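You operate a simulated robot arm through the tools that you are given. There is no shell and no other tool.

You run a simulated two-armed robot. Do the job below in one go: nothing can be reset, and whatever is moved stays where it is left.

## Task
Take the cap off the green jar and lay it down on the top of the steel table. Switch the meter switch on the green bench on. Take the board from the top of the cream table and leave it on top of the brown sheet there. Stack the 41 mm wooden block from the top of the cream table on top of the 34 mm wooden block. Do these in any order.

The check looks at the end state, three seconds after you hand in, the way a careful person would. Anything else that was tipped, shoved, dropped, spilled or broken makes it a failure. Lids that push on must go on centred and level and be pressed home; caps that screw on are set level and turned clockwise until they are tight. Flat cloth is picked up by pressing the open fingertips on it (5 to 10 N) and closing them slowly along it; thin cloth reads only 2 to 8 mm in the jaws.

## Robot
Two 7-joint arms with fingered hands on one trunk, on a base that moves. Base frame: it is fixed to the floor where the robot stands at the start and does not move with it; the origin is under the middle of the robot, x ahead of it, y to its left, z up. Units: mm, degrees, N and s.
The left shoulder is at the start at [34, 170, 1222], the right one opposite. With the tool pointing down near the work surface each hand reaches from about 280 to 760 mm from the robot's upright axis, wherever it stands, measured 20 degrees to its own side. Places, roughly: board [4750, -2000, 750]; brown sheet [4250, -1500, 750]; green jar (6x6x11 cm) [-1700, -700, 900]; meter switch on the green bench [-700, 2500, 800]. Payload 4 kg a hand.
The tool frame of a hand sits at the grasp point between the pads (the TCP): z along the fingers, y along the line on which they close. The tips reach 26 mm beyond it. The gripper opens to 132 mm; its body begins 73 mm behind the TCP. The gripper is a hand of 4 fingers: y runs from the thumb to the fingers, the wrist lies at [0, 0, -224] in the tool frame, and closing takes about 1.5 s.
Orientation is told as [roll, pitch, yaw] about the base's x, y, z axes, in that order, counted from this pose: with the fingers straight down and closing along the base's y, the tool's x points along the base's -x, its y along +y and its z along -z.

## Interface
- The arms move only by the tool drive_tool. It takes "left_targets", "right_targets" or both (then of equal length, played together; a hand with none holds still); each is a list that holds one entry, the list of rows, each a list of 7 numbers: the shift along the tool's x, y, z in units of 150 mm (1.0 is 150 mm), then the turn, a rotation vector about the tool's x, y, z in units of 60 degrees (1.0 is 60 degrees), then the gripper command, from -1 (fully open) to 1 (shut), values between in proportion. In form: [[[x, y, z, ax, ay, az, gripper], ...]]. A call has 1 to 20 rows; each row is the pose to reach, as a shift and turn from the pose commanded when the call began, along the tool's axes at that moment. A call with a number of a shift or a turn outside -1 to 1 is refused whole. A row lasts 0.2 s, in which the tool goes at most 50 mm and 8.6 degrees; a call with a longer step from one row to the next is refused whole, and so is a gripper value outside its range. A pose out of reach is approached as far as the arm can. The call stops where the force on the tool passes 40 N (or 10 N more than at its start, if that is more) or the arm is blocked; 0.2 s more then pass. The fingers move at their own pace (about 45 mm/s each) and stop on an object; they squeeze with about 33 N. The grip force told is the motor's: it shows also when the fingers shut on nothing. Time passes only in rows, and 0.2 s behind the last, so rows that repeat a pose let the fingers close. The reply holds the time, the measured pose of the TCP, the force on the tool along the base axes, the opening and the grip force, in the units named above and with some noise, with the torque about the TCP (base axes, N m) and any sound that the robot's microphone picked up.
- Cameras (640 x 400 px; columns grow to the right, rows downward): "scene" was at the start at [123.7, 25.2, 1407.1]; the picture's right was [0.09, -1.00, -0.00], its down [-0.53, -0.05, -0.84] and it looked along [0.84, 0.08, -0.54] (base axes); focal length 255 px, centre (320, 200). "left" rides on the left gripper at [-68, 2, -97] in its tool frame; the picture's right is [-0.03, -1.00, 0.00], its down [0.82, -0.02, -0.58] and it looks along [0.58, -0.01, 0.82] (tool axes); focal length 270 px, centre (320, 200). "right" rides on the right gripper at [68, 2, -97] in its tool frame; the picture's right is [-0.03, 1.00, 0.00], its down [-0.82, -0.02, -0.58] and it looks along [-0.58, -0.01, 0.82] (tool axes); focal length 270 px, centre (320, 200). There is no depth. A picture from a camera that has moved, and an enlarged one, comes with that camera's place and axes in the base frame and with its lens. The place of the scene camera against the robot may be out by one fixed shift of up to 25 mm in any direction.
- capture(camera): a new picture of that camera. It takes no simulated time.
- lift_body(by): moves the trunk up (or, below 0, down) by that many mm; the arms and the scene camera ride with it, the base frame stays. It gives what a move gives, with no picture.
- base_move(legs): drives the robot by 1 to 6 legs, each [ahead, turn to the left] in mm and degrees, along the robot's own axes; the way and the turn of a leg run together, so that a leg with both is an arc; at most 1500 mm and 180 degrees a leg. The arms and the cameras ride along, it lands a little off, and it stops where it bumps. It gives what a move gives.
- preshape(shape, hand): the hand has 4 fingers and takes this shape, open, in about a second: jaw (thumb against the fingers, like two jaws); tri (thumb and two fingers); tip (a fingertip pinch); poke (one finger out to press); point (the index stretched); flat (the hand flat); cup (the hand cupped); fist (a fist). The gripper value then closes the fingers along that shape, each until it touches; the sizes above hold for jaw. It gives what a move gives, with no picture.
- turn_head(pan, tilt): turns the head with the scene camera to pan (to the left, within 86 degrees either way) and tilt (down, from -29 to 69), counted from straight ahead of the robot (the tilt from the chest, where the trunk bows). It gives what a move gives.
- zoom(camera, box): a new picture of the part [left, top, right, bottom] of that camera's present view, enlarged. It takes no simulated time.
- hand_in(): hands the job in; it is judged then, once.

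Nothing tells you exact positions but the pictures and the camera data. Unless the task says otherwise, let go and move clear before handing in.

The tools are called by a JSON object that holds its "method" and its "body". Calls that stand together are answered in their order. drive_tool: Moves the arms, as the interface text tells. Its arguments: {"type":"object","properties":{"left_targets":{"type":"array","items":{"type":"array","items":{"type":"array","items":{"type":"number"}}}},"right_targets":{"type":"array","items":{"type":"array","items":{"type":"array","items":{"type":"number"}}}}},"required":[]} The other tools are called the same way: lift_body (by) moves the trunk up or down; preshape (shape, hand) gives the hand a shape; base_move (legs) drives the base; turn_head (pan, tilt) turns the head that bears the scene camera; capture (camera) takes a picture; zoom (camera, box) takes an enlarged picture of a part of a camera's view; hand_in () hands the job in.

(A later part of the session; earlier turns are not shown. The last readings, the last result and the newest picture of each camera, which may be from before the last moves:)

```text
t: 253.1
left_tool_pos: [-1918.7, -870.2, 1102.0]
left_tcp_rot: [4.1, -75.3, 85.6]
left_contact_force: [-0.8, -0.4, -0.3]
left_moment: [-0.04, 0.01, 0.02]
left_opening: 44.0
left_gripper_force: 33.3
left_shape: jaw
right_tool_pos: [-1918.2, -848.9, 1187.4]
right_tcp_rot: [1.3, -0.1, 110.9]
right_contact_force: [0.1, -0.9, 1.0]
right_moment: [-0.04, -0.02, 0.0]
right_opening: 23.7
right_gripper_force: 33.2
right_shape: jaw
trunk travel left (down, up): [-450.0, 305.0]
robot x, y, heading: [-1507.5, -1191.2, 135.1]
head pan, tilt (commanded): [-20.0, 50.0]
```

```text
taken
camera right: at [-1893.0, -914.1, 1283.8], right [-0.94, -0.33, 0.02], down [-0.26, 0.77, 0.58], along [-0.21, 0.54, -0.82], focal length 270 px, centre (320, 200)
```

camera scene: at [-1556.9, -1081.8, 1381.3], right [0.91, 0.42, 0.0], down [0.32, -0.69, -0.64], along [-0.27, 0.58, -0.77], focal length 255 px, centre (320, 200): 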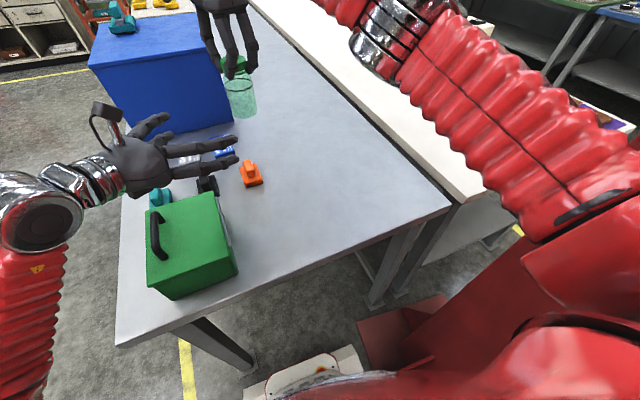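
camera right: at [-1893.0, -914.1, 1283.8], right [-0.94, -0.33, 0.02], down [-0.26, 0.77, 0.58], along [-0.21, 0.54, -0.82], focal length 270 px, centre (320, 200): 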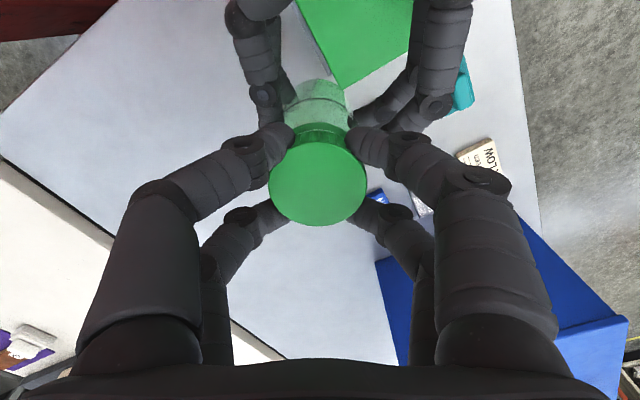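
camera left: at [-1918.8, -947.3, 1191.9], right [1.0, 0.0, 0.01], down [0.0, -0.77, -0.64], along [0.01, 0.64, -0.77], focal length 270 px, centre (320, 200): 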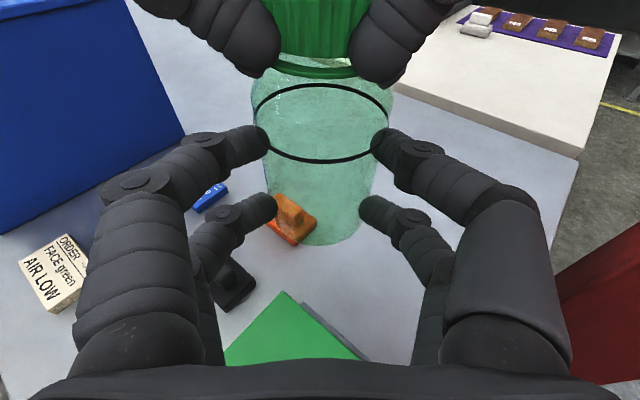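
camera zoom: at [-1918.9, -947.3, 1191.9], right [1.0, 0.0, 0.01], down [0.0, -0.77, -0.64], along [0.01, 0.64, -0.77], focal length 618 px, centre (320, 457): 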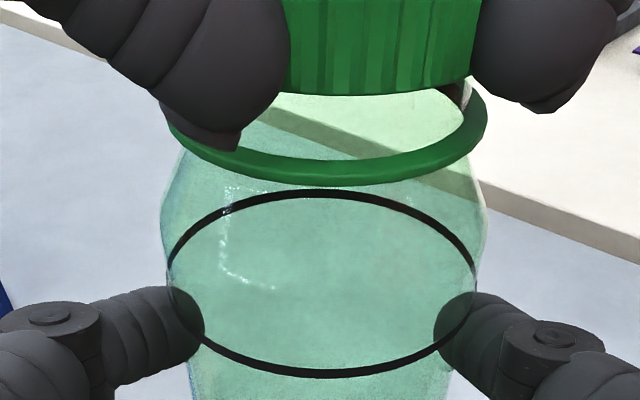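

The pull force vanished and the gap jumped, so the cap has come free. I lift the right hand with the cap straight up.

{"method": "drive_tool", "body": {"right_targets": [[[0, 0, -0.03, 0, 0, 0, 1], [0, 0, -0.07, 0, 0, 0, 1], [0, 0, -0.12, 0, 0, 0, 1], [0, 0, -0.2, 0, 0, 0, 1], [0, 0, -0.35, 0, 0, 0, 1], [0, 0, -0.5, 0, 0, 0, 1]]]}}

{"method": "capture", "body": {"camera": "left"}}

{"method": "capture", "body": {"camera": "right"}}

{"method": "capture", "body": {"camera": "scene"}}

```text
t: 254.5
left_tool_pos: [-1918.2, -870.6, 1102.8]
left_tcp_rot: [4.1, -75.1, 85.5]
left_contact_force: [-0.3, 0.2, 0.2]
left_moment: [-0.05, 0.02, 0.0]
left_opening: 44.1
left_gripper_force: 32.8
left_shape: jaw
right_tool_pos: [-1918.3, -850.5, 1262.4]
right_tcp_rot: [1.2, 0.0, 110.8]
right_contact_force: [-0.6, 0.1, 0.5]
right_moment: [0.01, -0.02, 0.0]
right_opening: 23.1
right_gripper_force: 32.9
right_shape: jaw
trunk travel left (down, up): [-450.0, 305.0]
robot x, y, heading: [-1510.5, -1190.3, 135.1]
head pan, tilt (commanded): [-20.0, 50.0]
```

```text
taken
camera left: at [-1918.6, -947.8, 1192.2], right [1.0, 0.0, 0.01], down [0.0, -0.77, -0.64], along [0.01, 0.64, -0.77], focal length 270 px, centre (320, 200)
```

left: 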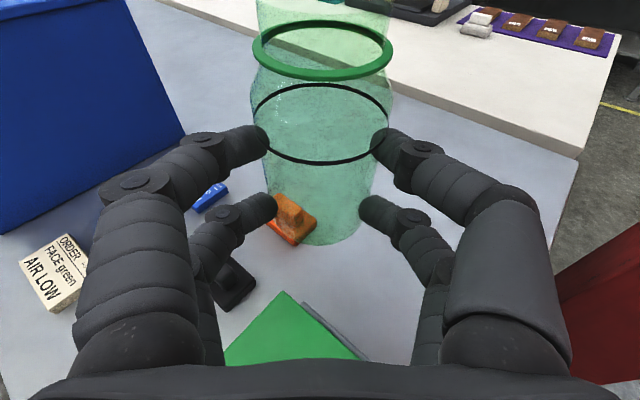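

```text
taken
camera right: at [-1891.5, -915.8, 1358.7], right [-0.94, -0.33, 0.02], down [-0.26, 0.77, 0.58], along [-0.21, 0.54, -0.82], focal length 270 px, centre (320, 200)
```

right: 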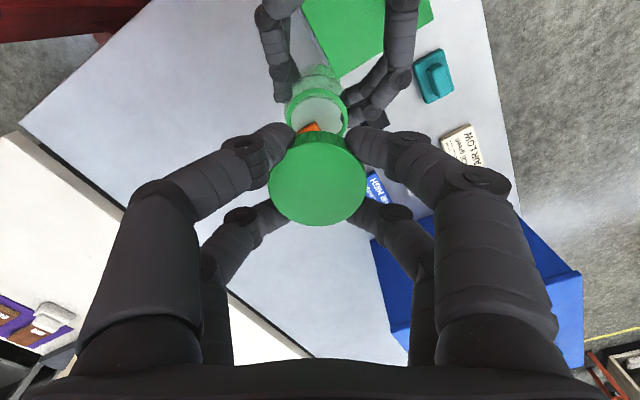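

```text
taken
camera scene: at [-1556.9, -1082.7, 1381.4], right [0.91, 0.42, 0.0], down [0.32, -0.69, -0.64], along [-0.27, 0.58, -0.77], focal length 255 px, centre (320, 200)
```

scene: 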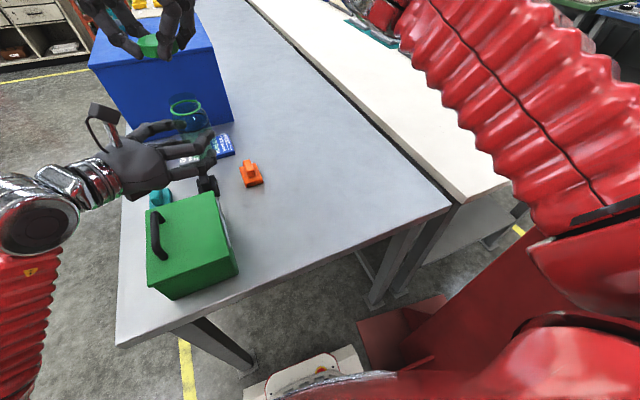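

The cap is off and the left hand holds the open jar. Next I carry the cap to a free spot on the steel table beyond the jar's place and set it down.

{"method": "drive_tool", "body": {"right_targets": [[[-0.15, -0.16, 0, 0, 0, 0, 1], [-0.29, -0.32, 0, 0, 0, 0, 1], [-0.44, -0.48, 0, 0, 0, 0, 1], [-0.58, -0.64, 0, 0, 0, 0, 1]]]}}

{"method": "drive_tool", "body": {"right_targets": [[[-0.15, -0.16, 0, 0, 0, 0, 1], [-0.29, -0.32, 0.1, 0, 0, 0, 1], [-0.44, -0.48, 0.25, 0, 0, 0, 1], [-0.58, -0.64, 0.4, 0, 0, 0, 1], [-0.58, -0.64, 0.6, 0, 0, 0, 1], [-0.58, -0.64, 0.8, 0, 0, 0, 1], [-0.58, -0.64, 1.0, 0, 0, 0, 1]]]}}

{"method": "drive_tool", "body": {"right_targets": [[[0, 0, 0.2, 0, 0, 0, 1], [0, 0, 0.4, 0, 0, 0, 1], [0, 0, 0.6, 0, 0, 0, 1], [0, 0, 0.8, 0, 0, 0, 1], [0, 0, 1.0, 0, 0, 0, 1]]]}}

{"method": "capture", "body": {"camera": "right"}}

{"method": "capture", "body": {"camera": "scene"}}

```text
t: 255.5
left_tool_pos: [-1917.8, -869.4, 1101.4]
left_tcp_rot: [4.1, -75.2, 85.5]
left_contact_force: [0.3, 0.6, 0.8]
left_moment: [-0.01, 0.0, -0.01]
left_opening: 43.8
left_gripper_force: 32.8
left_shape: jaw
right_tool_pos: [-1857.2, -731.0, 1260.5]
right_tcp_rot: [1.2, 0.0, 110.8]
right_contact_force: [0.7, 0.1, 0.2]
right_moment: [-0.02, -0.01, 0.0]
right_opening: 23.3
right_gripper_force: 33.1
right_shape: jaw
trunk travel left (down, up): [-450.0, 305.0]
robot x, y, heading: [-1507.3, -1188.9, 134.7]
head pan, tilt (commanded): [-20.0, 50.0]
```

```text
t: 257.1
left_tool_pos: [-1918.7, -870.0, 1101.3]
left_tcp_rot: [4.0, -75.1, 85.5]
left_contact_force: [0.8, 0.3, 0.0]
left_moment: [-0.03, -0.01, -0.01]
left_opening: 44.4
left_gripper_force: 32.9
left_shape: jaw
right_tool_pos: [-1802.2, -617.7, 1107.4]
right_tcp_rot: [1.1, 0.0, 110.7]
right_contact_force: [0.1, 0.7, -0.3]
right_moment: [0.0, 0.04, 0.02]
right_opening: 23.1
right_gripper_force: 33.5
right_shape: jaw
trunk travel left (down, up): [-450.0, 305.0]
robot x, y, heading: [-1512.8, -1187.9, 135.1]
head pan, tilt (commanded): [-20.0, 50.0]
```

```text
t: 258.3
left_tool_pos: [-1919.4, -871.1, 1099.7]
left_tcp_rot: [4.0, -75.1, 85.6]
left_contact_force: [-1.1, -0.2, -0.2]
left_moment: [-0.02, -0.02, -0.02]
left_opening: 44.3
left_gripper_force: 32.8
left_shape: jaw
right_tool_pos: [-1804.3, -619.8, 956.4]
right_tcp_rot: [1.2, -0.1, 110.7]
right_contact_force: [0.4, -0.1, 0.2]
right_moment: [0.02, -0.02, 0.04]
right_opening: 22.9
right_gripper_force: 32.4
right_shape: jaw
trunk travel left (down, up): [-450.0, 305.0]
robot x, y, heading: [-1510.4, -1190.5, 135.0]
head pan, tilt (commanded): [-20.0, 50.0]
```

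```text
taken
camera right: at [-1778.7, -685.1, 1053.3], right [-0.94, -0.33, 0.02], down [-0.26, 0.77, 0.58], along [-0.21, 0.54, -0.82], focal length 270 px, centre (320, 200)
```

right: 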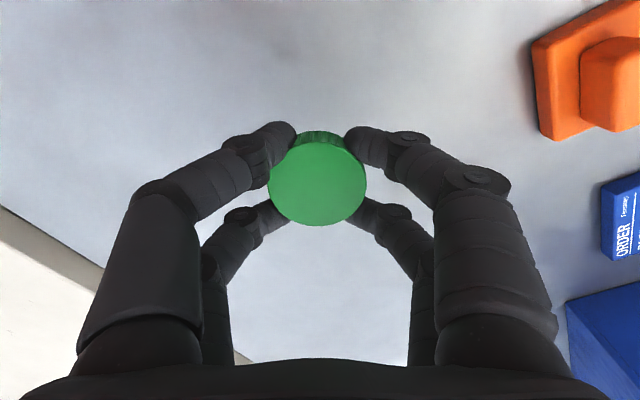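

```text
taken
camera scene: at [-1557.4, -1081.8, 1381.3], right [0.91, 0.42, 0.0], down [0.32, -0.69, -0.64], along [-0.27, 0.58, -0.77], focal length 255 px, centre (320, 200)
```

scene: 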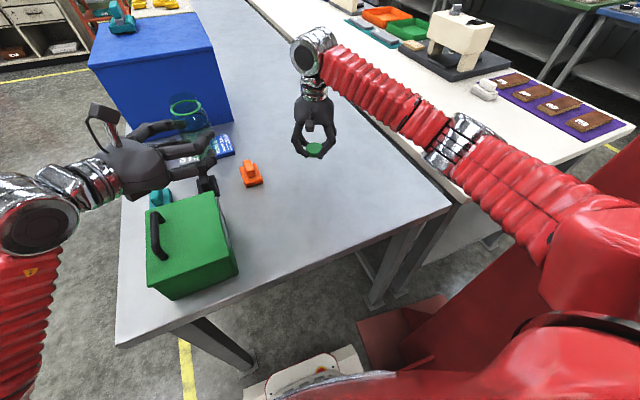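

The cap hovers over a clear area. I lower it, slowly at the end, until it touches.

{"method": "drive_tool", "body": {"right_targets": [[[0, 0, 0.15, 0, 0, 0, 1], [0, 0, 0.3, 0, 0, 0, 1], [0, 0, 0.42, 0, 0, 0, 1], [0, 0, 0.44, 0, 0, 0, 1]]]}}

{"method": "drive_tool", "body": {"right_targets": [[[0, 0, 0.02, 0, 0, 0, 1], [0, 0, 0.04, 0, 0, 0, 1], [0, 0, 0.06, 0, 0, 0, 1]]]}}

```text
t: 259.3
left_tool_pos: [-1918.5, -870.1, 1099.9]
left_tcp_rot: [4.1, -75.2, 85.6]
left_contact_force: [0.3, 0.7, -0.1]
left_moment: [0.0, 0.03, 0.0]
left_opening: 44.0
left_gripper_force: 33.0
left_shape: jaw
right_tool_pos: [-1805.8, -619.9, 890.6]
right_tcp_rot: [1.2, -0.1, 110.8]
right_contact_force: [-0.2, -0.2, 0.2]
right_moment: [0.01, -0.03, 0.03]
right_opening: 22.8
right_gripper_force: 33.1
right_shape: jaw
trunk travel left (down, up): [-450.0, 305.0]
robot x, y, heading: [-1510.1, -1192.2, 135.3]
head pan, tilt (commanded): [-20.0, 50.0]
```

```text
t: 260.1
left_tool_pos: [-1918.6, -870.8, 1101.0]
left_tcp_rot: [4.0, -75.1, 85.6]
left_contact_force: [1.1, -0.2, 0.6]
left_moment: [-0.05, -0.03, 0.01]
left_opening: 44.1
left_gripper_force: 33.0
left_shape: jaw
right_tool_pos: [-1806.3, -620.1, 882.9]
right_tcp_rot: [1.2, -0.1, 110.6]
right_contact_force: [-0.4, -0.1, -0.7]
right_moment: [-0.02, 0.0, 0.01]
right_opening: 23.2
right_gripper_force: 33.0
right_shape: jaw
trunk travel left (down, up): [-450.0, 305.0]
robot x, y, heading: [-1509.9, -1191.0, 135.0]
head pan, tilt (commanded): [-20.0, 50.0]
```

{"method": "drive_tool", "body": {"right_targets": [[[0, 0, 0.015, 0, 0, 0, 1], [0, 0, 0.03, 0, 0, 0, 1], [0, 0, 0.04, 0, 0, 0, 1]]]}}

{"method": "zoom", "body": {"camera": "scene", "box": [270, 110, 360, 190]}}

```text
t: 260.9
left_tool_pos: [-1918.7, -871.0, 1101.9]
left_tcp_rot: [4.1, -75.2, 85.6]
left_contact_force: [0.4, 0.4, 1.1]
left_moment: [-0.01, 0.04, 0.05]
left_opening: 44.0
left_gripper_force: 33.2
left_shape: jaw
right_tool_pos: [-1806.6, -620.7, 876.9]
right_tcp_rot: [1.2, -0.1, 110.7]
right_contact_force: [0.9, 0.2, 0.3]
right_moment: [-0.02, 0.0, 0.0]
right_opening: 22.7
right_gripper_force: 32.3
right_shape: jaw
trunk travel left (down, up): [-450.0, 305.0]
robot x, y, heading: [-1512.5, -1190.0, 135.2]
head pan, tilt (commanded): [-20.0, 50.0]
```

```text
5.00 times, centred on (315, 150) of scene
camera zoom: at [-1557.1, -1082.3, 1381.4], right [0.91, 0.42, 0.0], down [0.32, -0.69, -0.64], along [-0.27, 0.58, -0.77], focal length 1275 px, centre (345, 450)
```

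zoom: 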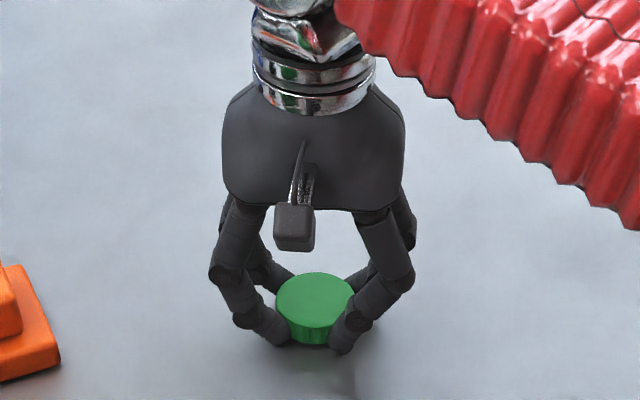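

Almost on the table; a few more millimetres down.

{"method": "drive_tool", "body": {"right_targets": [[[0, 0, 0.013, 0, 0, 0, 1], [0, 0, 0.026, 0, 0, 0, 1], [0, 0, 0.04, 0, 0, 0, 1]]]}}

```text
t: 261.7
left_tool_pos: [-1916.1, -872.3, 1102.7]
left_tcp_rot: [4.5, -75.3, 85.1]
left_contact_force: [-0.4, -0.2, -1.6]
left_moment: [-0.03, -0.03, -0.01]
left_opening: 44.0
left_gripper_force: 33.0
left_shape: jaw
right_tool_pos: [-1806.1, -620.5, 875.6]
right_tcp_rot: [1.4, -0.5, 110.8]
right_contact_force: [6.4, 4.2, 32.5]
right_moment: [-0.07, -0.9, 0.11]
right_opening: 24.4
right_gripper_force: 32.9
right_shape: jaw
trunk travel left (down, up): [-450.0, 305.0]
robot x, y, heading: [-1512.0, -1186.8, 135.0]
head pan, tilt (commanded): [-20.0, 50.0]
```

It's on the table, pressed a bit firmly. I ease back, open the hand and rise.

{"method": "drive_tool", "body": {"right_targets": [[[0, 0, -0.02, 0, 0, 0, 1], [0, 0, -0.03, 0, 0, 0, 1], [0, 0, -0.03, 0, 0, 0, 0.5], [0, 0, -0.03, 0, 0, 0, 0.2], [0, 0, -0.03, 0, 0, 0, -0.1], [0, 0, -0.03, 0, 0, 0, -0.4], [0, 0, -0.03, 0, 0, 0, -0.4], [0, 0, -0.15, 0, 0, 0, -0.4], [0, 0, -0.35, 0, 0, 0, -0.4], [0, 0, -0.6, 0, 0, 0, -0.4], [0, 0, -0.9, 0, 0, 0, -0.4]]]}}

{"method": "capture", "body": {"camera": "right"}}

{"method": "zoom", "body": {"camera": "scene", "box": [270, 110, 360, 190]}}

```text
t: 264.1
left_tool_pos: [-1919.1, -869.7, 1100.4]
left_tcp_rot: [4.2, -75.2, 85.4]
left_contact_force: [-0.1, -0.3, -0.5]
left_moment: [-0.03, 0.02, 0.0]
left_opening: 44.2
left_gripper_force: 33.0
left_shape: jaw
right_tool_pos: [-1802.8, -621.0, 1006.5]
right_tcp_rot: [1.2, -0.1, 110.7]
right_contact_force: [0.6, 0.4, -0.7]
right_moment: [0.04, 0.0, -0.02]
right_opening: 92.2
right_gripper_force: 0.2
right_shape: jaw
trunk travel left (down, up): [-450.0, 305.0]
robot x, y, heading: [-1508.9, -1188.1, 135.0]
head pan, tilt (commanded): [-20.0, 50.0]
```

```text
taken
camera right: at [-1776.5, -685.8, 1103.5], right [-0.94, -0.33, 0.02], down [-0.26, 0.77, 0.58], along [-0.21, 0.54, -0.82], focal length 270 px, centre (320, 200)
```

right: 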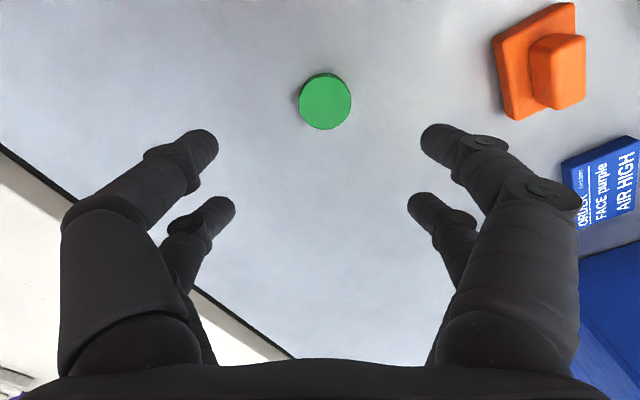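

```text
5.00 times, centred on (315, 150) of scene
camera zoom: at [-1556.5, -1082.4, 1381.4], right [0.91, 0.42, 0.0], down [0.32, -0.69, -0.64], along [-0.27, 0.58, -0.77], focal length 1275 px, centre (345, 450)
```

zoom: 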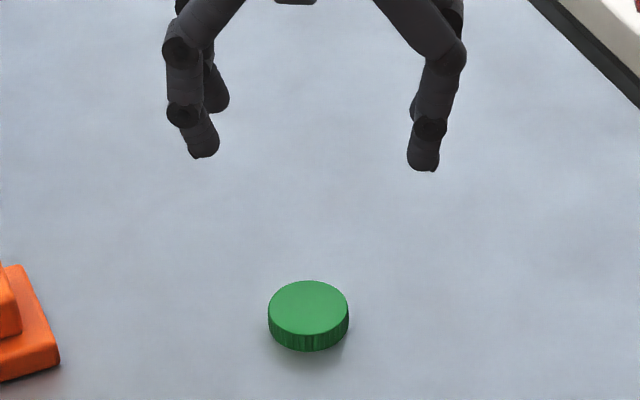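

The cap lies flat on the steel table. Now I bring the right hand above the open jar in the left hand to take it by the neck.

{"method": "drive_tool", "body": {"right_targets": [[[0, 0, -0.3, 0, 0, 0, -0.4], [0, 0, -0.6, 0, 0, 0, -0.4], [0, 0, -0.9, 0, 0, 0, -0.4], [0, 0, -1.0, 0, 0, 0, -0.4]]]}}

{"method": "drive_tool", "body": {"right_targets": [[[0.1, 0.1, -0.2, 0, 0, 0.1, -0.4], [0.25, 0.26, -0.45, 0, 0, 0.2, -0.4], [0.4, 0.44, -0.65, 0, 0, 0.3, -0.4], [0.577, 0.63, -0.75, 0, 0, 0.4, -0.4]]]}}

{"method": "capture", "body": {"camera": "right"}}

```text
t: 265.1
left_tool_pos: [-1918.5, -869.9, 1100.1]
left_tcp_rot: [4.1, -75.1, 85.6]
left_contact_force: [-0.2, 0.6, -1.1]
left_moment: [0.01, 0.01, 0.01]
left_opening: 44.4
left_gripper_force: 33.0
left_shape: jaw
right_tool_pos: [-1802.5, -618.9, 1155.9]
right_tcp_rot: [1.2, 0.1, 110.7]
right_contact_force: [-0.1, -0.2, -0.9]
right_moment: [-0.02, 0.0, 0.06]
right_opening: 92.0
right_gripper_force: 0.0
right_shape: jaw
trunk travel left (down, up): [-450.0, 305.0]
robot x, y, heading: [-1509.5, -1189.3, 135.1]
head pan, tilt (commanded): [-20.0, 50.0]
```

```text
t: 266.1
left_tool_pos: [-1917.6, -870.8, 1100.7]
left_tcp_rot: [4.0, -75.2, 85.5]
left_contact_force: [-0.4, -0.4, -0.3]
left_moment: [-0.02, -0.01, -0.02]
left_opening: 43.9
left_gripper_force: 32.8
left_shape: jaw
right_tool_pos: [-1855.7, -734.9, 1271.0]
right_tcp_rot: [1.1, 0.5, 86.6]
right_contact_force: [0.3, -0.2, 0.1]
right_moment: [0.02, -0.01, 0.0]
right_opening: 92.1
right_gripper_force: 0.1
right_shape: jaw
trunk travel left (down, up): [-450.0, 305.0]
robot x, y, heading: [-1510.4, -1186.8, 134.8]
head pan, tilt (commanded): [-20.0, 50.0]
```

```text
taken
camera right: at [-1859.8, -803.5, 1367.9], right [-1.0, 0.08, 0.02], down [0.08, 0.82, 0.57], along [0.03, 0.57, -0.82], focal length 270 px, centre (320, 200)
```

right: 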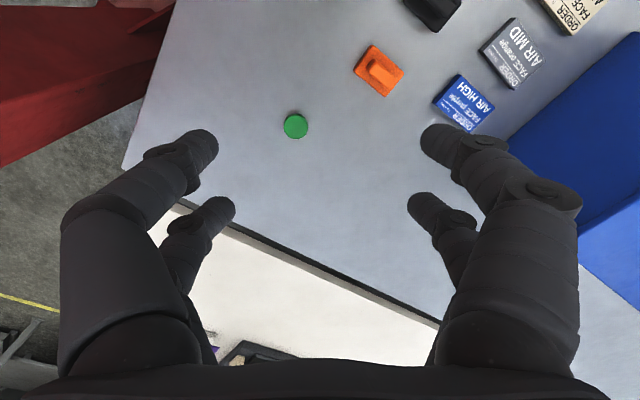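

The cap sits well in the clear. I move over the jar's mouth and look down.

{"method": "drive_tool", "body": {"right_targets": [[[0.2, 0.1, 0, 0, 0, 0, -0.4], [0.4, 0.2, 0, 0, 0, 0, -0.4], [0.6, 0.29, 0, 0, 0, 0, -0.4], [0.787, 0.373, 0, 0, 0, 0, -0.4], [0.787, 0.373, 0.1, 0, 0, 0, -0.4], [0.787, 0.373, 0.1, 0, 0, 0, -0.4]]]}}

{"method": "capture", "body": {"camera": "right"}}

{"method": "capture", "body": {"camera": "left"}}

```text
t: 267.5
left_tool_pos: [-1918.0, -870.6, 1100.6]
left_tcp_rot: [4.1, -75.2, 85.6]
left_contact_force: [0.5, 0.4, -0.7]
left_moment: [-0.05, -0.01, 0.01]
left_opening: 44.0
left_gripper_force: 33.1
left_shape: jaw
right_tool_pos: [-1920.1, -847.6, 1259.7]
right_tcp_rot: [1.2, 0.5, 86.8]
right_contact_force: [-1.1, -1.1, 0.4]
right_moment: [0.05, -0.02, 0.0]
right_opening: 92.0
right_gripper_force: 0.2
right_shape: jaw
trunk travel left (down, up): [-450.0, 305.0]
robot x, y, heading: [-1510.1, -1191.5, 135.0]
head pan, tilt (commanded): [-20.0, 50.0]
```

```text
taken
camera right: at [-1922.3, -916.0, 1355.8], right [-1.0, 0.08, 0.02], down [0.08, 0.82, 0.57], along [0.03, 0.57, -0.82], focal length 270 px, centre (320, 200)
```

right: 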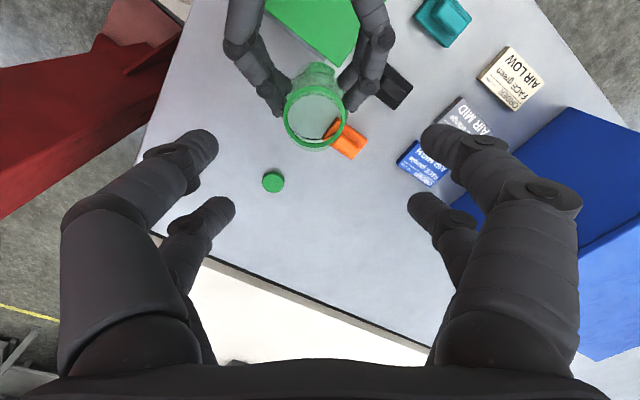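

```text
taken
camera left: at [-1918.7, -947.9, 1192.1], right [1.0, 0.0, 0.01], down [0.0, -0.77, -0.64], along [0.01, 0.64, -0.77], focal length 270 px, centre (320, 200)
```

left: 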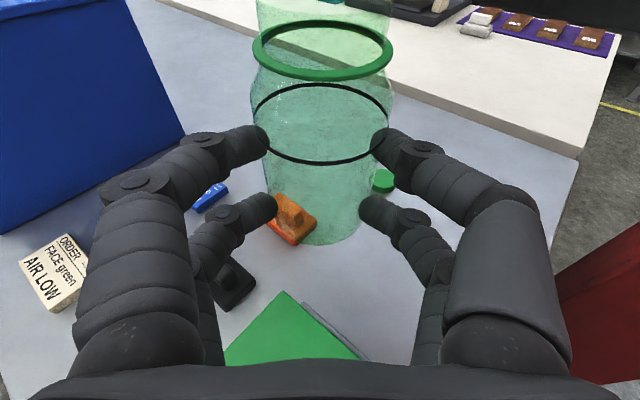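

The jar's mouth is nearly centred below. I lower the open right hand around the neck.

{"method": "drive_tool", "body": {"right_targets": [[[0.03, -0.013, 0.15, 0, 0, 0, -0.4], [0.03, -0.013, 0.3, 0, 0, 0, -0.4], [0.03, -0.013, 0.45, 0, 0, 0, -0.4], [0.03, -0.013, 0.58, 0, 0, 0, -0.4], [0.03, -0.013, 0.61, 0, 0, 0, -0.4], [0.03, -0.013, 0.61, 0, 0, 0, -0.4]]]}}

{"method": "capture", "body": {"camera": "right"}}

{"method": "capture", "body": {"camera": "left"}}

```text
t: 268.9
left_tool_pos: [-1918.8, -871.1, 1101.4]
left_tcp_rot: [4.0, -75.2, 85.5]
left_contact_force: [-0.6, 0.6, -0.4]
left_moment: [-0.03, 0.03, 0.03]
left_opening: 44.1
left_gripper_force: 33.0
left_shape: jaw
right_tool_pos: [-1918.7, -851.7, 1165.7]
right_tcp_rot: [1.1, 0.4, 86.8]
right_contact_force: [-0.2, -0.2, 0.6]
right_moment: [-0.01, -0.04, -0.03]
right_opening: 91.9
right_gripper_force: 0.2
right_shape: jaw
trunk travel left (down, up): [-450.0, 305.0]
robot x, y, heading: [-1510.5, -1187.5, 135.0]
head pan, tilt (commanded): [-20.0, 50.0]
```

```text
taken
camera right: at [-1922.2, -921.3, 1262.2], right [-1.0, 0.08, 0.02], down [0.08, 0.82, 0.57], along [0.03, 0.57, -0.82], focal length 270 px, centre (320, 200)
```

right: 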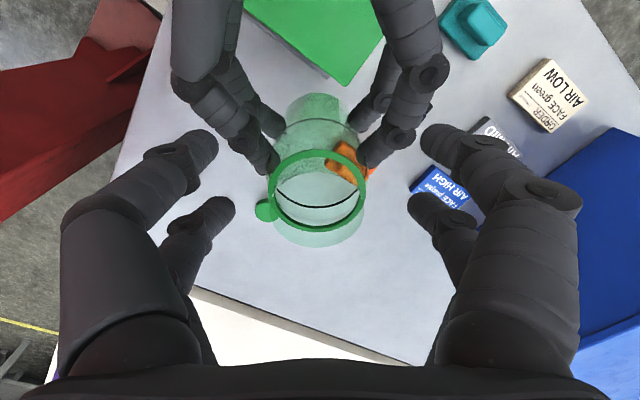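

```text
taken
camera left: at [-1918.9, -947.3, 1191.9], right [1.0, 0.0, 0.01], down [0.0, -0.77, -0.64], along [0.01, 0.64, -0.77], focal length 270 px, centre (320, 200)
```

left: 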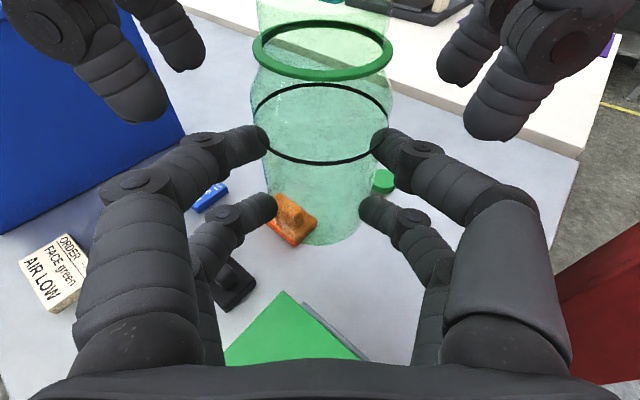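

The ring is just at the pads' level. I adjust a few millimetres and close the right hand on the neck ring.

{"method": "drive_tool", "body": {"right_targets": [[[-0.025, 0, -0.03, 0, 0, 0, -0.4], [-0.025, 0, -0.03, 0, 0, 0, 0], [-0.025, 0, -0.03, 0, 0, 0, 0.3], [-0.025, 0, -0.03, 0, 0, 0, 0.6], [-0.025, 0, -0.03, 0, 0, 0, 1], [-0.025, 0, -0.03, 0, 0, 0, 1], [-0.025, 0, -0.03, 0, 0, 0, 1], [-0.025, 0, -0.03, 0, 0, 0, 1]]]}}

{"method": "capture", "body": {"camera": "right"}}

{"method": "capture", "body": {"camera": "left"}}

```text
t: 270.7
left_tool_pos: [-1917.7, -870.3, 1099.0]
left_tcp_rot: [3.8, -75.1, 85.9]
left_contact_force: [2.5, -1.2, -10.4]
left_moment: [-0.25, -0.08, -0.33]
left_opening: 44.2
left_gripper_force: 33.0
left_shape: jaw
right_tool_pos: [-1919.5, -848.3, 1170.3]
right_tcp_rot: [1.3, 0.2, 86.7]
right_contact_force: [-2.5, 2.5, 8.9]
right_moment: [0.13, 0.21, 0.34]
right_opening: 24.6
right_gripper_force: 33.0
right_shape: jaw
trunk travel left (down, up): [-450.0, 305.0]
robot x, y, heading: [-1510.1, -1191.7, 134.7]
head pan, tilt (commanded): [-20.0, 50.0]
```

```text
taken
camera right: at [-1922.0, -917.3, 1267.3], right [-1.0, 0.08, 0.02], down [0.08, 0.82, 0.57], along [0.03, 0.57, -0.82], focal length 270 px, centre (320, 200)
```

right: 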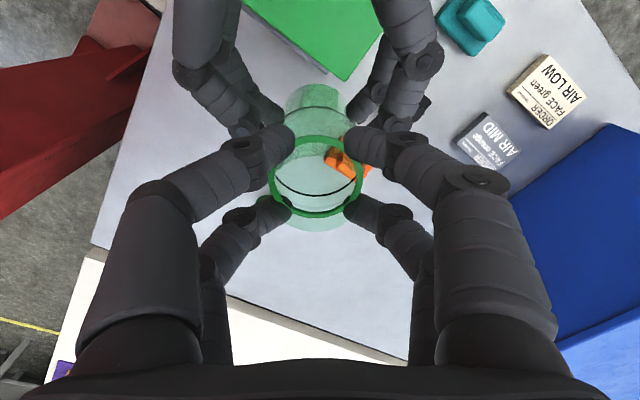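

```text
taken
camera left: at [-1918.7, -947.0, 1190.9], right [1.0, 0.0, 0.01], down [0.0, -0.77, -0.64], along [0.01, 0.64, -0.77], focal length 270 px, centre (320, 200)
```

left: 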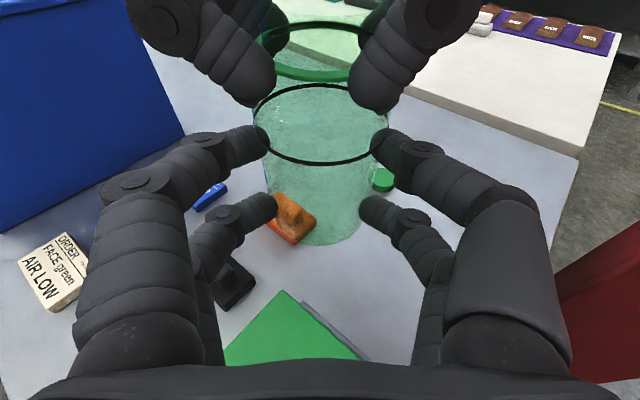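

The right fingers hold the jar just under its ring, a secure hold. I open the left hand.

{"method": "drive_tool", "body": {"left_targets": [[[0, 0, 0, 0, 0, 0, 0.3], [0, 0, 0, 0, 0, 0, 0.1], [0, 0, 0, 0, 0, 0, -0.1], [0, 0, 0, 0, 0, 0, -0.4], [0, 0, 0, 0, 0, 0, -0.7], [0, 0, 0, 0, 0, 0, -1], [0, 0, 0, 0, 0, 0, -1]]]}}

{"method": "capture", "body": {"camera": "left"}}

```text
t: 272.3
left_tool_pos: [-1919.1, -870.4, 1101.2]
left_tcp_rot: [4.1, -75.3, 85.7]
left_contact_force: [-0.8, 0.6, 0.1]
left_moment: [0.02, 0.0, 0.02]
left_opening: 131.8
left_gripper_force: 0.1
left_shape: jaw
right_tool_pos: [-1919.1, -848.6, 1168.6]
right_tcp_rot: [1.1, 0.4, 86.7]
right_contact_force: [0.2, 0.4, -0.5]
right_moment: [-0.03, 0.02, -0.02]
right_opening: 19.3
right_gripper_force: 32.8
right_shape: jaw
trunk travel left (down, up): [-450.0, 305.0]
robot x, y, heading: [-1511.1, -1187.7, 134.9]
head pan, tilt (commanded): [-20.0, 50.0]
```

```text
taken
camera left: at [-1918.9, -947.3, 1191.9], right [1.0, 0.0, 0.01], down [0.0, -0.77, -0.64], along [0.01, 0.64, -0.77], focal length 270 px, centre (320, 200)
```

left: 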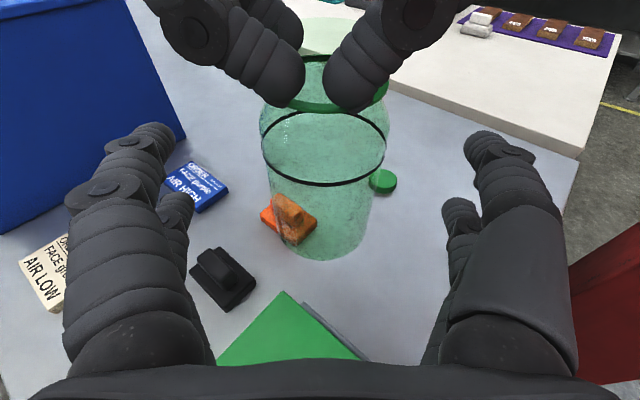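

The jar settled a little lower but hangs upright by its neck. I carry it gently out and back over its original place.

{"method": "drive_tool", "body": {"right_targets": [[[-0.12, 0.007, 0, 0, 0, 0, 1], [-0.28, 0.016, 0, 0, 0, 0, 1], [-0.46, 0.026, 0, 0, 0, 0, 1], [-0.64, 0.036, 0, 0, 0, 0, 1], [-0.82, 0.047, 0, 0, 0, 0, 1], [-0.93, 0.053, 0, 0, 0, 0, 1]]]}}

{"method": "drive_tool", "body": {"right_targets": [[[-0.01, -0.12, 0.0, 0, 0, 0, 1], [-0.02, -0.28, 0.05, 0, 0, 0, 1], [-0.03, -0.46, 0.15, 0, 0, 0, 1], [-0.04, -0.64, 0.25, 0, 0, 0, 1], [-0.05, -0.82, 0.35, 0, 0, 0, 1], [-0.06, -0.98, 0.45, 0, 0, 0, 1]]]}}

{"method": "capture", "body": {"camera": "right"}}

{"method": "zoom", "body": {"camera": "scene", "box": [210, 60, 390, 230]}}

```text
t: 273.7
left_tool_pos: [-1918.1, -870.2, 1100.4]
left_tcp_rot: [3.9, -75.1, 85.6]
left_contact_force: [-0.6, 0.1, -0.2]
left_moment: [0.02, 0.03, 0.02]
left_opening: 131.7
left_gripper_force: 0.1
left_shape: jaw
right_tool_pos: [-1920.1, -710.2, 1167.9]
right_tcp_rot: [1.0, 0.4, 86.8]
right_contact_force: [-0.7, -0.1, -1.0]
right_moment: [0.01, 0.02, 0.02]
right_opening: 19.7
right_gripper_force: 33.2
right_shape: jaw
trunk travel left (down, up): [-450.0, 305.0]
robot x, y, heading: [-1509.8, -1188.7, 135.3]
head pan, tilt (commanded): [-20.0, 50.0]
```

```text
t: 275.1
left_tool_pos: [-1918.1, -869.9, 1101.1]
left_tcp_rot: [4.1, -75.0, 85.5]
left_contact_force: [-0.4, 0.0, 0.3]
left_moment: [-0.03, 0.0, 0.0]
left_opening: 131.9
left_gripper_force: 0.1
left_shape: jaw
right_tool_pos: [-1772.7, -707.3, 1097.8]
right_tcp_rot: [1.2, 0.4, 86.7]
right_contact_force: [0.3, 0.1, -0.1]
right_moment: [-0.01, 0.0, 0.02]
right_opening: 19.0
right_gripper_force: 32.7
right_shape: jaw
trunk travel left (down, up): [-450.0, 305.0]
robot x, y, heading: [-1512.1, -1188.2, 135.1]
head pan, tilt (commanded): [-20.0, 50.0]
```

```text
taken
camera right: at [-1774.9, -776.2, 1196.3], right [-1.0, 0.08, 0.02], down [0.08, 0.82, 0.57], along [0.03, 0.57, -0.82], focal length 270 px, centre (320, 200)
```

right: 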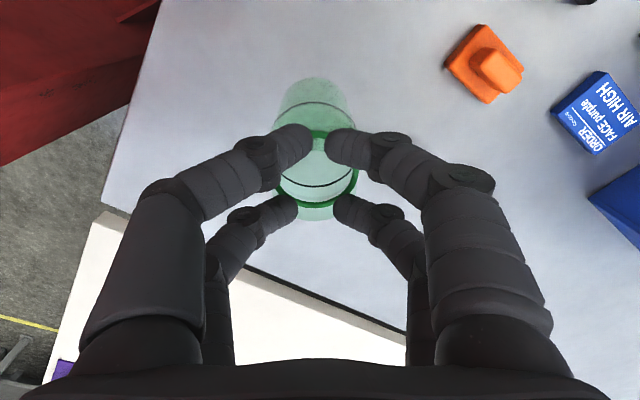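

```text
2.35 times, centred on (300, 145) of scene
camera zoom: at [-1556.6, -1081.9, 1381.3], right [0.91, 0.42, 0.0], down [0.32, -0.69, -0.64], along [-0.27, 0.58, -0.77], focal length 600 px, centre (367, 329)
```

zoom: 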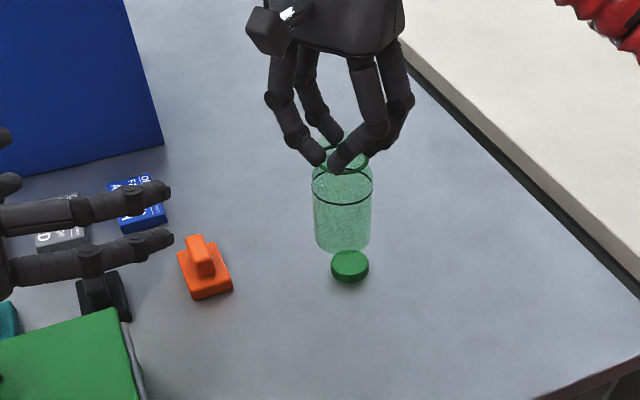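

The jar is well held. I move the last 30 mm sideways and lower it toward the table.

{"method": "drive_tool", "body": {"right_targets": [[[0.005, -0.1, 0.1, 0, 0, 0, 1], [0.015, -0.2, 0.3, 0, 0, 0, 1], [0.015, -0.2, 0.5, 0, 0, 0, 1], [0.015, -0.2, 0.7, 0, 0, 0, 1], [0.015, -0.2, 0.8, 0, 0, 0, 1]]]}}

{"method": "drive_tool", "body": {"right_targets": [[[0, 0, 0.02, 0, 0, 0, 1], [0, 0, 0.04, 0, 0, 0, 1], [0, 0, 0.06, 0, 0, 0, 1]]]}}

{"method": "zoom", "body": {"camera": "scene", "box": [250, 110, 390, 230]}}

```text
t: 276.3
left_tool_pos: [-1918.4, -869.2, 1100.5]
left_tcp_rot: [4.0, -75.1, 85.6]
left_contact_force: [0.1, 0.1, -0.4]
left_moment: [0.0, -0.01, -0.03]
left_opening: 131.7
left_gripper_force: 0.1
left_shape: jaw
right_tool_pos: [-1745.2, -712.2, 977.4]
right_tcp_rot: [1.2, 0.3, 86.7]
right_contact_force: [0.8, 0.6, -0.1]
right_moment: [-0.02, 0.02, 0.01]
right_opening: 19.3
right_gripper_force: 33.5
right_shape: jaw
trunk travel left (down, up): [-450.0, 305.0]
robot x, y, heading: [-1511.5, -1190.8, 135.0]
head pan, tilt (commanded): [-20.0, 50.0]
```

```text
t: 277.1
left_tool_pos: [-1918.0, -871.4, 1099.9]
left_tcp_rot: [4.0, -75.3, 85.4]
left_contact_force: [-0.1, -0.1, -0.7]
left_moment: [-0.03, -0.03, 0.04]
left_opening: 131.9
left_gripper_force: 0.1
left_shape: jaw
right_tool_pos: [-1745.8, -712.6, 968.6]
right_tcp_rot: [1.2, 0.5, 86.8]
right_contact_force: [0.7, -1.3, 0.5]
right_moment: [-0.01, 0.01, 0.01]
right_opening: 19.2
right_gripper_force: 33.1
right_shape: jaw
trunk travel left (down, up): [-450.0, 305.0]
robot x, y, heading: [-1510.0, -1188.1, 135.0]
head pan, tilt (commanded): [-20.0, 50.0]
```

```text
3.33 times, centred on (320, 170) of scene
camera zoom: at [-1557.1, -1082.1, 1381.3], right [0.91, 0.42, 0.0], down [0.32, -0.69, -0.64], along [-0.27, 0.58, -0.77], focal length 850 px, centre (320, 300)
```

zoom: 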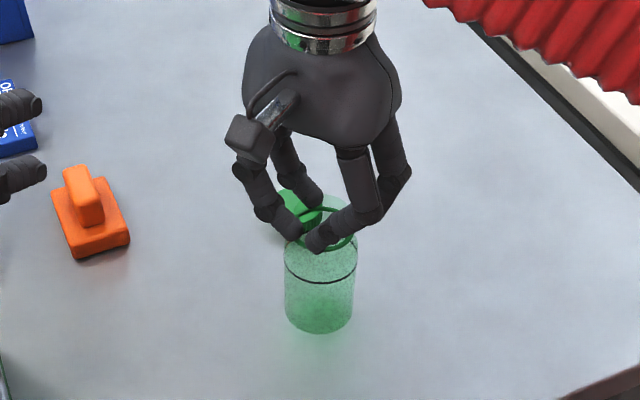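

Close to the table; I continue in 2 mm steps until contact.

{"method": "drive_tool", "body": {"right_targets": [[[0, 0, 0.013, 0, 0, 0, 1], [0, 0, 0.027, 0, 0, 0, 1], [0, 0, 0.04, 0, 0, 0, 1]]]}}

{"method": "drive_tool", "body": {"right_targets": [[[0, 0, 0.01, 0, 0, 0, 1], [0, 0, 0.02, 0, 0, 0, 1]]]}}

```text
t: 277.9
left_tool_pos: [-1917.8, -870.5, 1101.4]
left_tcp_rot: [4.1, -75.2, 85.5]
left_contact_force: [0.0, 0.8, -1.4]
left_moment: [0.0, 0.01, 0.0]
left_opening: 132.1
left_gripper_force: 0.1
left_shape: jaw
right_tool_pos: [-1745.4, -713.0, 963.9]
right_tcp_rot: [1.2, 0.2, 86.7]
right_contact_force: [0.5, 0.1, 5.3]
right_moment: [0.06, -0.02, 0.01]
right_opening: 19.1
right_gripper_force: 32.5
right_shape: jaw
trunk travel left (down, up): [-450.0, 305.0]
robot x, y, heading: [-1510.6, -1189.4, 135.3]
head pan, tilt (commanded): [-20.0, 50.0]
```

```text
t: 278.5
left_tool_pos: [-1916.9, -871.0, 1102.8]
left_tcp_rot: [4.5, -75.3, 85.3]
left_contact_force: [-0.5, -0.8, 0.2]
left_moment: [-0.04, -0.03, 0.02]
left_opening: 131.8
left_gripper_force: 0.0
left_shape: jaw
right_tool_pos: [-1747.1, -715.9, 963.9]
right_tcp_rot: [1.5, 0.2, 86.8]
right_contact_force: [-0.4, -3.2, 28.0]
right_moment: [0.23, -0.18, -0.11]
right_opening: 19.4
right_gripper_force: 33.1
right_shape: jaw
trunk travel left (down, up): [-450.0, 305.0]
robot x, y, heading: [-1508.5, -1186.3, 134.9]
head pan, tilt (commanded): [-20.0, 50.0]
```

The jar stands on the table. I ease the press, open and rise.

{"method": "drive_tool", "body": {"right_targets": [[[0, 0, -0.02, 0, 0, 0, 1], [0, 0, -0.03, 0, 0, 0, 0.6], [0, 0, -0.03, 0, 0, 0, 0.3], [0, 0, -0.03, 0, 0, 0, 0], [0, 0, -0.03, 0, 0, 0, -0.4], [0, 0, -0.03, 0, 0, 0, -0.6], [0, 0, -0.03, 0, 0, 0, -0.6], [0, 0, -0.15, 0, 0, 0, -0.6], [0, 0, -0.35, 0, 0, 0, -0.6], [0, 0, -0.6, 0, 0, 0, -0.6], [0, 0, -0.9, 0, 0, 0, -0.6]]]}}

{"method": "capture", "body": {"camera": "right"}}

{"method": "capture", "body": {"camera": "scene"}}

{"method": "zoom", "body": {"camera": "scene", "box": [250, 110, 390, 230]}}

```text
t: 280.9
left_tool_pos: [-1917.2, -870.7, 1101.1]
left_tcp_rot: [4.2, -75.1, 85.4]
left_contact_force: [0.4, 1.4, 0.1]
left_moment: [-0.04, 0.0, 0.0]
left_opening: 131.7
left_gripper_force: 0.0
left_shape: jaw
right_tool_pos: [-1743.8, -716.3, 1097.0]
right_tcp_rot: [1.1, 0.4, 86.7]
right_contact_force: [-0.1, 0.2, 0.4]
right_moment: [0.0, -0.03, 0.01]
right_opening: 105.5
right_gripper_force: 0.1
right_shape: jaw
trunk travel left (down, up): [-450.0, 305.0]
robot x, y, heading: [-1511.6, -1189.6, 134.9]
head pan, tilt (commanded): [-20.0, 50.0]
```

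```text
taken
camera right: at [-1746.2, -784.7, 1193.9], right [-1.0, 0.08, 0.02], down [0.08, 0.82, 0.57], along [0.03, 0.57, -0.82], focal length 270 px, centre (320, 200)
```

right: 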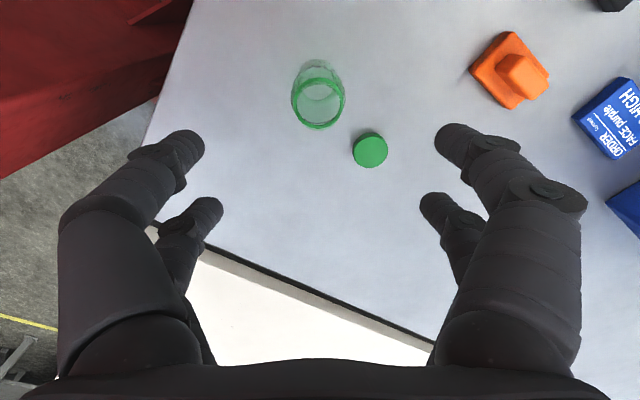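

```text
taken
camera scene: at [-1556.8, -1082.8, 1381.4], right [0.91, 0.42, 0.0], down [0.32, -0.69, -0.64], along [-0.27, 0.58, -0.77], focal length 255 px, centre (320, 200)
```

scene: 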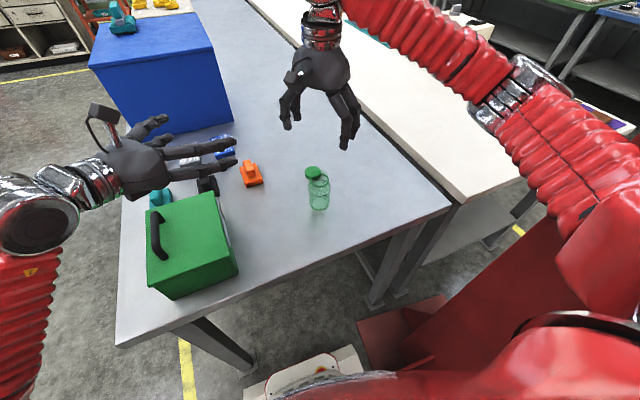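

```text
3.33 times, centred on (320, 170) of scene
camera zoom: at [-1556.8, -1082.8, 1381.4], right [0.91, 0.42, 0.0], down [0.32, -0.69, -0.64], along [-0.27, 0.58, -0.77], focal length 850 px, centre (320, 300)
```

zoom: 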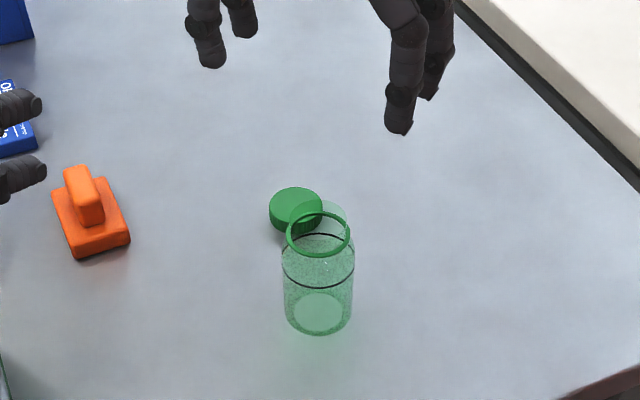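

The jar stands open and upright at its place with the cap lying next to it on the table. Now I straighten both arms for leaving: left hand back to pointing down, right arm stretched forward to clear the column.

{"method": "drive_tool", "body": {"right_targets": [[[-0.1, 0.11, -0.08, 0, 0, -0.1, -0.6], [-0.2, 0.23, -0.16, 0, 0, -0.2, -0.6], [-0.3, 0.34, -0.24, 0, 0, -0.3, -0.6], [-0.41, 0.46, -0.3, 0, 0, -0.4, -0.6], [-0.51, 0.57, -0.35, 0, 0, -0.5, -0.6], [-0.62, 0.69, -0.39, 0, 0, -0.6, -0.6], [-0.72, 0.81, -0.39, 0, 0, -0.7, -0.6], [-0.825, 0.925, -0.39, 0, 0, -0.8, -0.6]]], "left_targets": [[[-0.15, 0, -0.04, 0, 0.05, 0, -1], [-0.3, 0, -0.08, 0, 0.15, 0, -1], [-0.386, 0, -0.1, 0, 0.28, 0, -1], [-0.386, 0, -0.1, 0, 0.42, 0, -1], [-0.386, 0, -0.1, 0, 0.56, 0, -1], [-0.386, 0, -0.1, 0, 0.7, 0, -1], [-0.386, 0, -0.1, 0, 0.84, 0, -1], [-0.386, 0, -0.1, 0, 0.98, 0, -1]]]}}

{"method": "drive_tool", "body": {"left_targets": [[[0, 0, 0, 0, 0.13, 0, -1], [0, 0, 0, 0, 0.26, 0, -1], [0, 0, 0, 0, 0.26, 0, -1]]]}}

{"method": "turn_head", "body": {"pan": -50, "tilt": 30}}

{"method": "capture", "body": {"camera": "scene"}}

```text
t: 282.7
left_tool_pos: [-1918.6, -870.4, 1161.3]
left_tcp_rot: [1.0, -16.4, 89.2]
left_contact_force: [0.1, -0.2, -0.6]
left_moment: [0.0, 0.0, -0.01]
left_opening: 132.3
left_gripper_force: 0.2
left_shape: jaw
right_tool_pos: [-1873.4, -581.6, 1156.8]
right_tcp_rot: [1.0, -0.4, 134.8]
right_contact_force: [0.0, -0.5, -0.6]
right_moment: [0.0, -0.02, 0.01]
right_opening: 105.1
right_gripper_force: 0.2
right_shape: jaw
trunk travel left (down, up): [-450.0, 305.0]
robot x, y, heading: [-1513.8, -1192.8, 135.1]
head pan, tilt (commanded): [-20.0, 50.0]
```

```text
t: 283.5
left_tool_pos: [-1918.4, -870.1, 1161.1]
left_tcp_rot: [1.0, -0.8, 89.5]
left_contact_force: [0.1, 0.6, 0.7]
left_moment: [-0.02, -0.04, 0.02]
left_opening: 132.1
left_gripper_force: 0.1
left_shape: jaw
right_tool_pos: [-1873.0, -582.6, 1157.1]
right_tcp_rot: [1.0, -0.6, 134.8]
right_contact_force: [0.7, -0.9, 0.2]
right_moment: [0.0, -0.02, -0.01]
right_opening: 105.6
right_gripper_force: 0.0
right_shape: jaw
trunk travel left (down, up): [-450.0, 305.0]
robot x, y, heading: [-1509.3, -1188.7, 135.1]
head pan, tilt (commanded): [-20.0, 50.0]
```

```text
t: 284.4
left_tool_pos: [-1916.6, -869.1, 1160.7]
left_tcp_rot: [1.0, -0.8, 89.5]
left_contact_force: [-0.3, 0.2, 1.0]
left_moment: [-0.01, 0.02, 0.0]
left_opening: 131.7
left_gripper_force: 0.1
left_shape: jaw
right_tool_pos: [-1873.7, -581.4, 1157.1]
right_tcp_rot: [1.0, -0.7, 134.8]
right_contact_force: [-0.4, 0.0, -0.3]
right_moment: [-0.02, -0.01, 0.03]
right_opening: 105.3
right_gripper_force: 0.0
right_shape: jaw
trunk travel left (down, up): [-450.0, 305.0]
robot x, y, heading: [-1510.7, -1190.7, 135.2]
head pan, tilt (commanded): [-50.0, 30.0]
```

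```text
taken
camera scene: at [-1517.0, -1061.5, 1410.8], right [1.0, -0.09, 0.0], down [-0.04, -0.5, -0.87], along [0.07, 0.86, -0.5], focal length 255 px, centre (320, 200)
```

scene: 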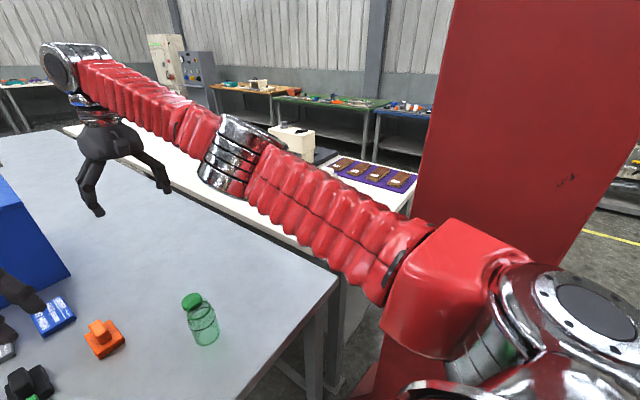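

The arm is slim along the column side now. I rotate the left hand back to its normal heading and back the robot straight out.

{"method": "drive_tool", "body": {"left_targets": [[[0, 0, 0, 0, 0, -0.13, -1], [0, 0, 0, 0, 0, -0.26, -1], [0, 0, 0, 0, 0, -0.39, -1], [0, 0, 0, 0, 0, -0.52, -1], [0, 0, 0, 0, 0, -0.65, -1], [0, 0, 0, 0, 0, -0.75, -1]]]}}

{"method": "base_move", "body": {"legs": [[-300, 0]]}}

{"method": "capture", "body": {"camera": "scene"}}

```text
t: 285.9
left_tool_pos: [-1917.6, -870.6, 1159.8]
left_tcp_rot: [0.3, -1.3, 134.6]
left_contact_force: [0.2, 0.9, 0.6]
left_moment: [0.01, -0.03, -0.01]
left_opening: 131.9
left_gripper_force: 0.0
left_shape: jaw
right_tool_pos: [-1874.5, -582.5, 1157.6]
right_tcp_rot: [1.1, -0.6, 134.7]
right_contact_force: [0.4, -0.1, -0.4]
right_moment: [0.02, 0.02, 0.01]
right_opening: 105.3
right_gripper_force: 0.0
right_shape: jaw
trunk travel left (down, up): [-450.0, 305.0]
robot x, y, heading: [-1512.9, -1189.2, 135.1]
head pan, tilt (commanded): [-50.0, 30.0]
```

```text
t: 287.9
left_tool_pos: [-1699.1, -1090.1, 1161.0]
left_tcp_rot: [0.3, -1.2, 134.7]
left_contact_force: [0.0, 0.3, -0.2]
left_moment: [0.01, 0.0, 0.01]
left_opening: 131.9
left_gripper_force: 0.0
left_shape: jaw
right_tool_pos: [-1656.4, -802.3, 1157.8]
right_tcp_rot: [1.1, -0.6, 135.0]
right_contact_force: [-0.2, -0.5, 0.4]
right_moment: [0.01, 0.02, 0.0]
right_opening: 105.3
right_gripper_force: 0.0
right_shape: jaw
trunk travel left (down, up): [-450.0, 305.0]
robot x, y, heading: [-1292.2, -1407.4, 135.2]
head pan, tilt (commanded): [-50.0, 30.0]
```

```text
taken
camera scene: at [-1298.0, -1280.4, 1411.0], right [1.0, -0.08, 0.0], down [-0.04, -0.5, -0.87], along [0.07, 0.86, -0.5], focal length 255 px, centre (320, 200)
```

scene: 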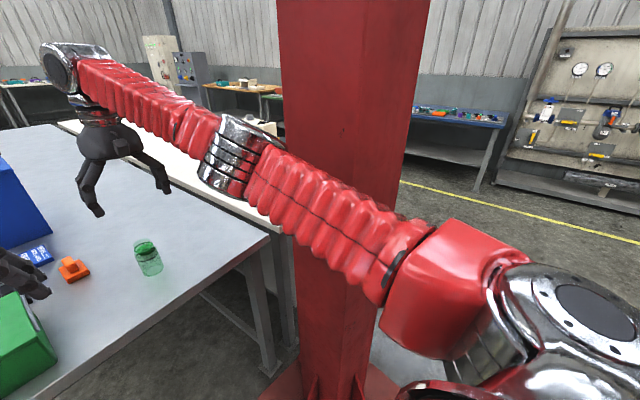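

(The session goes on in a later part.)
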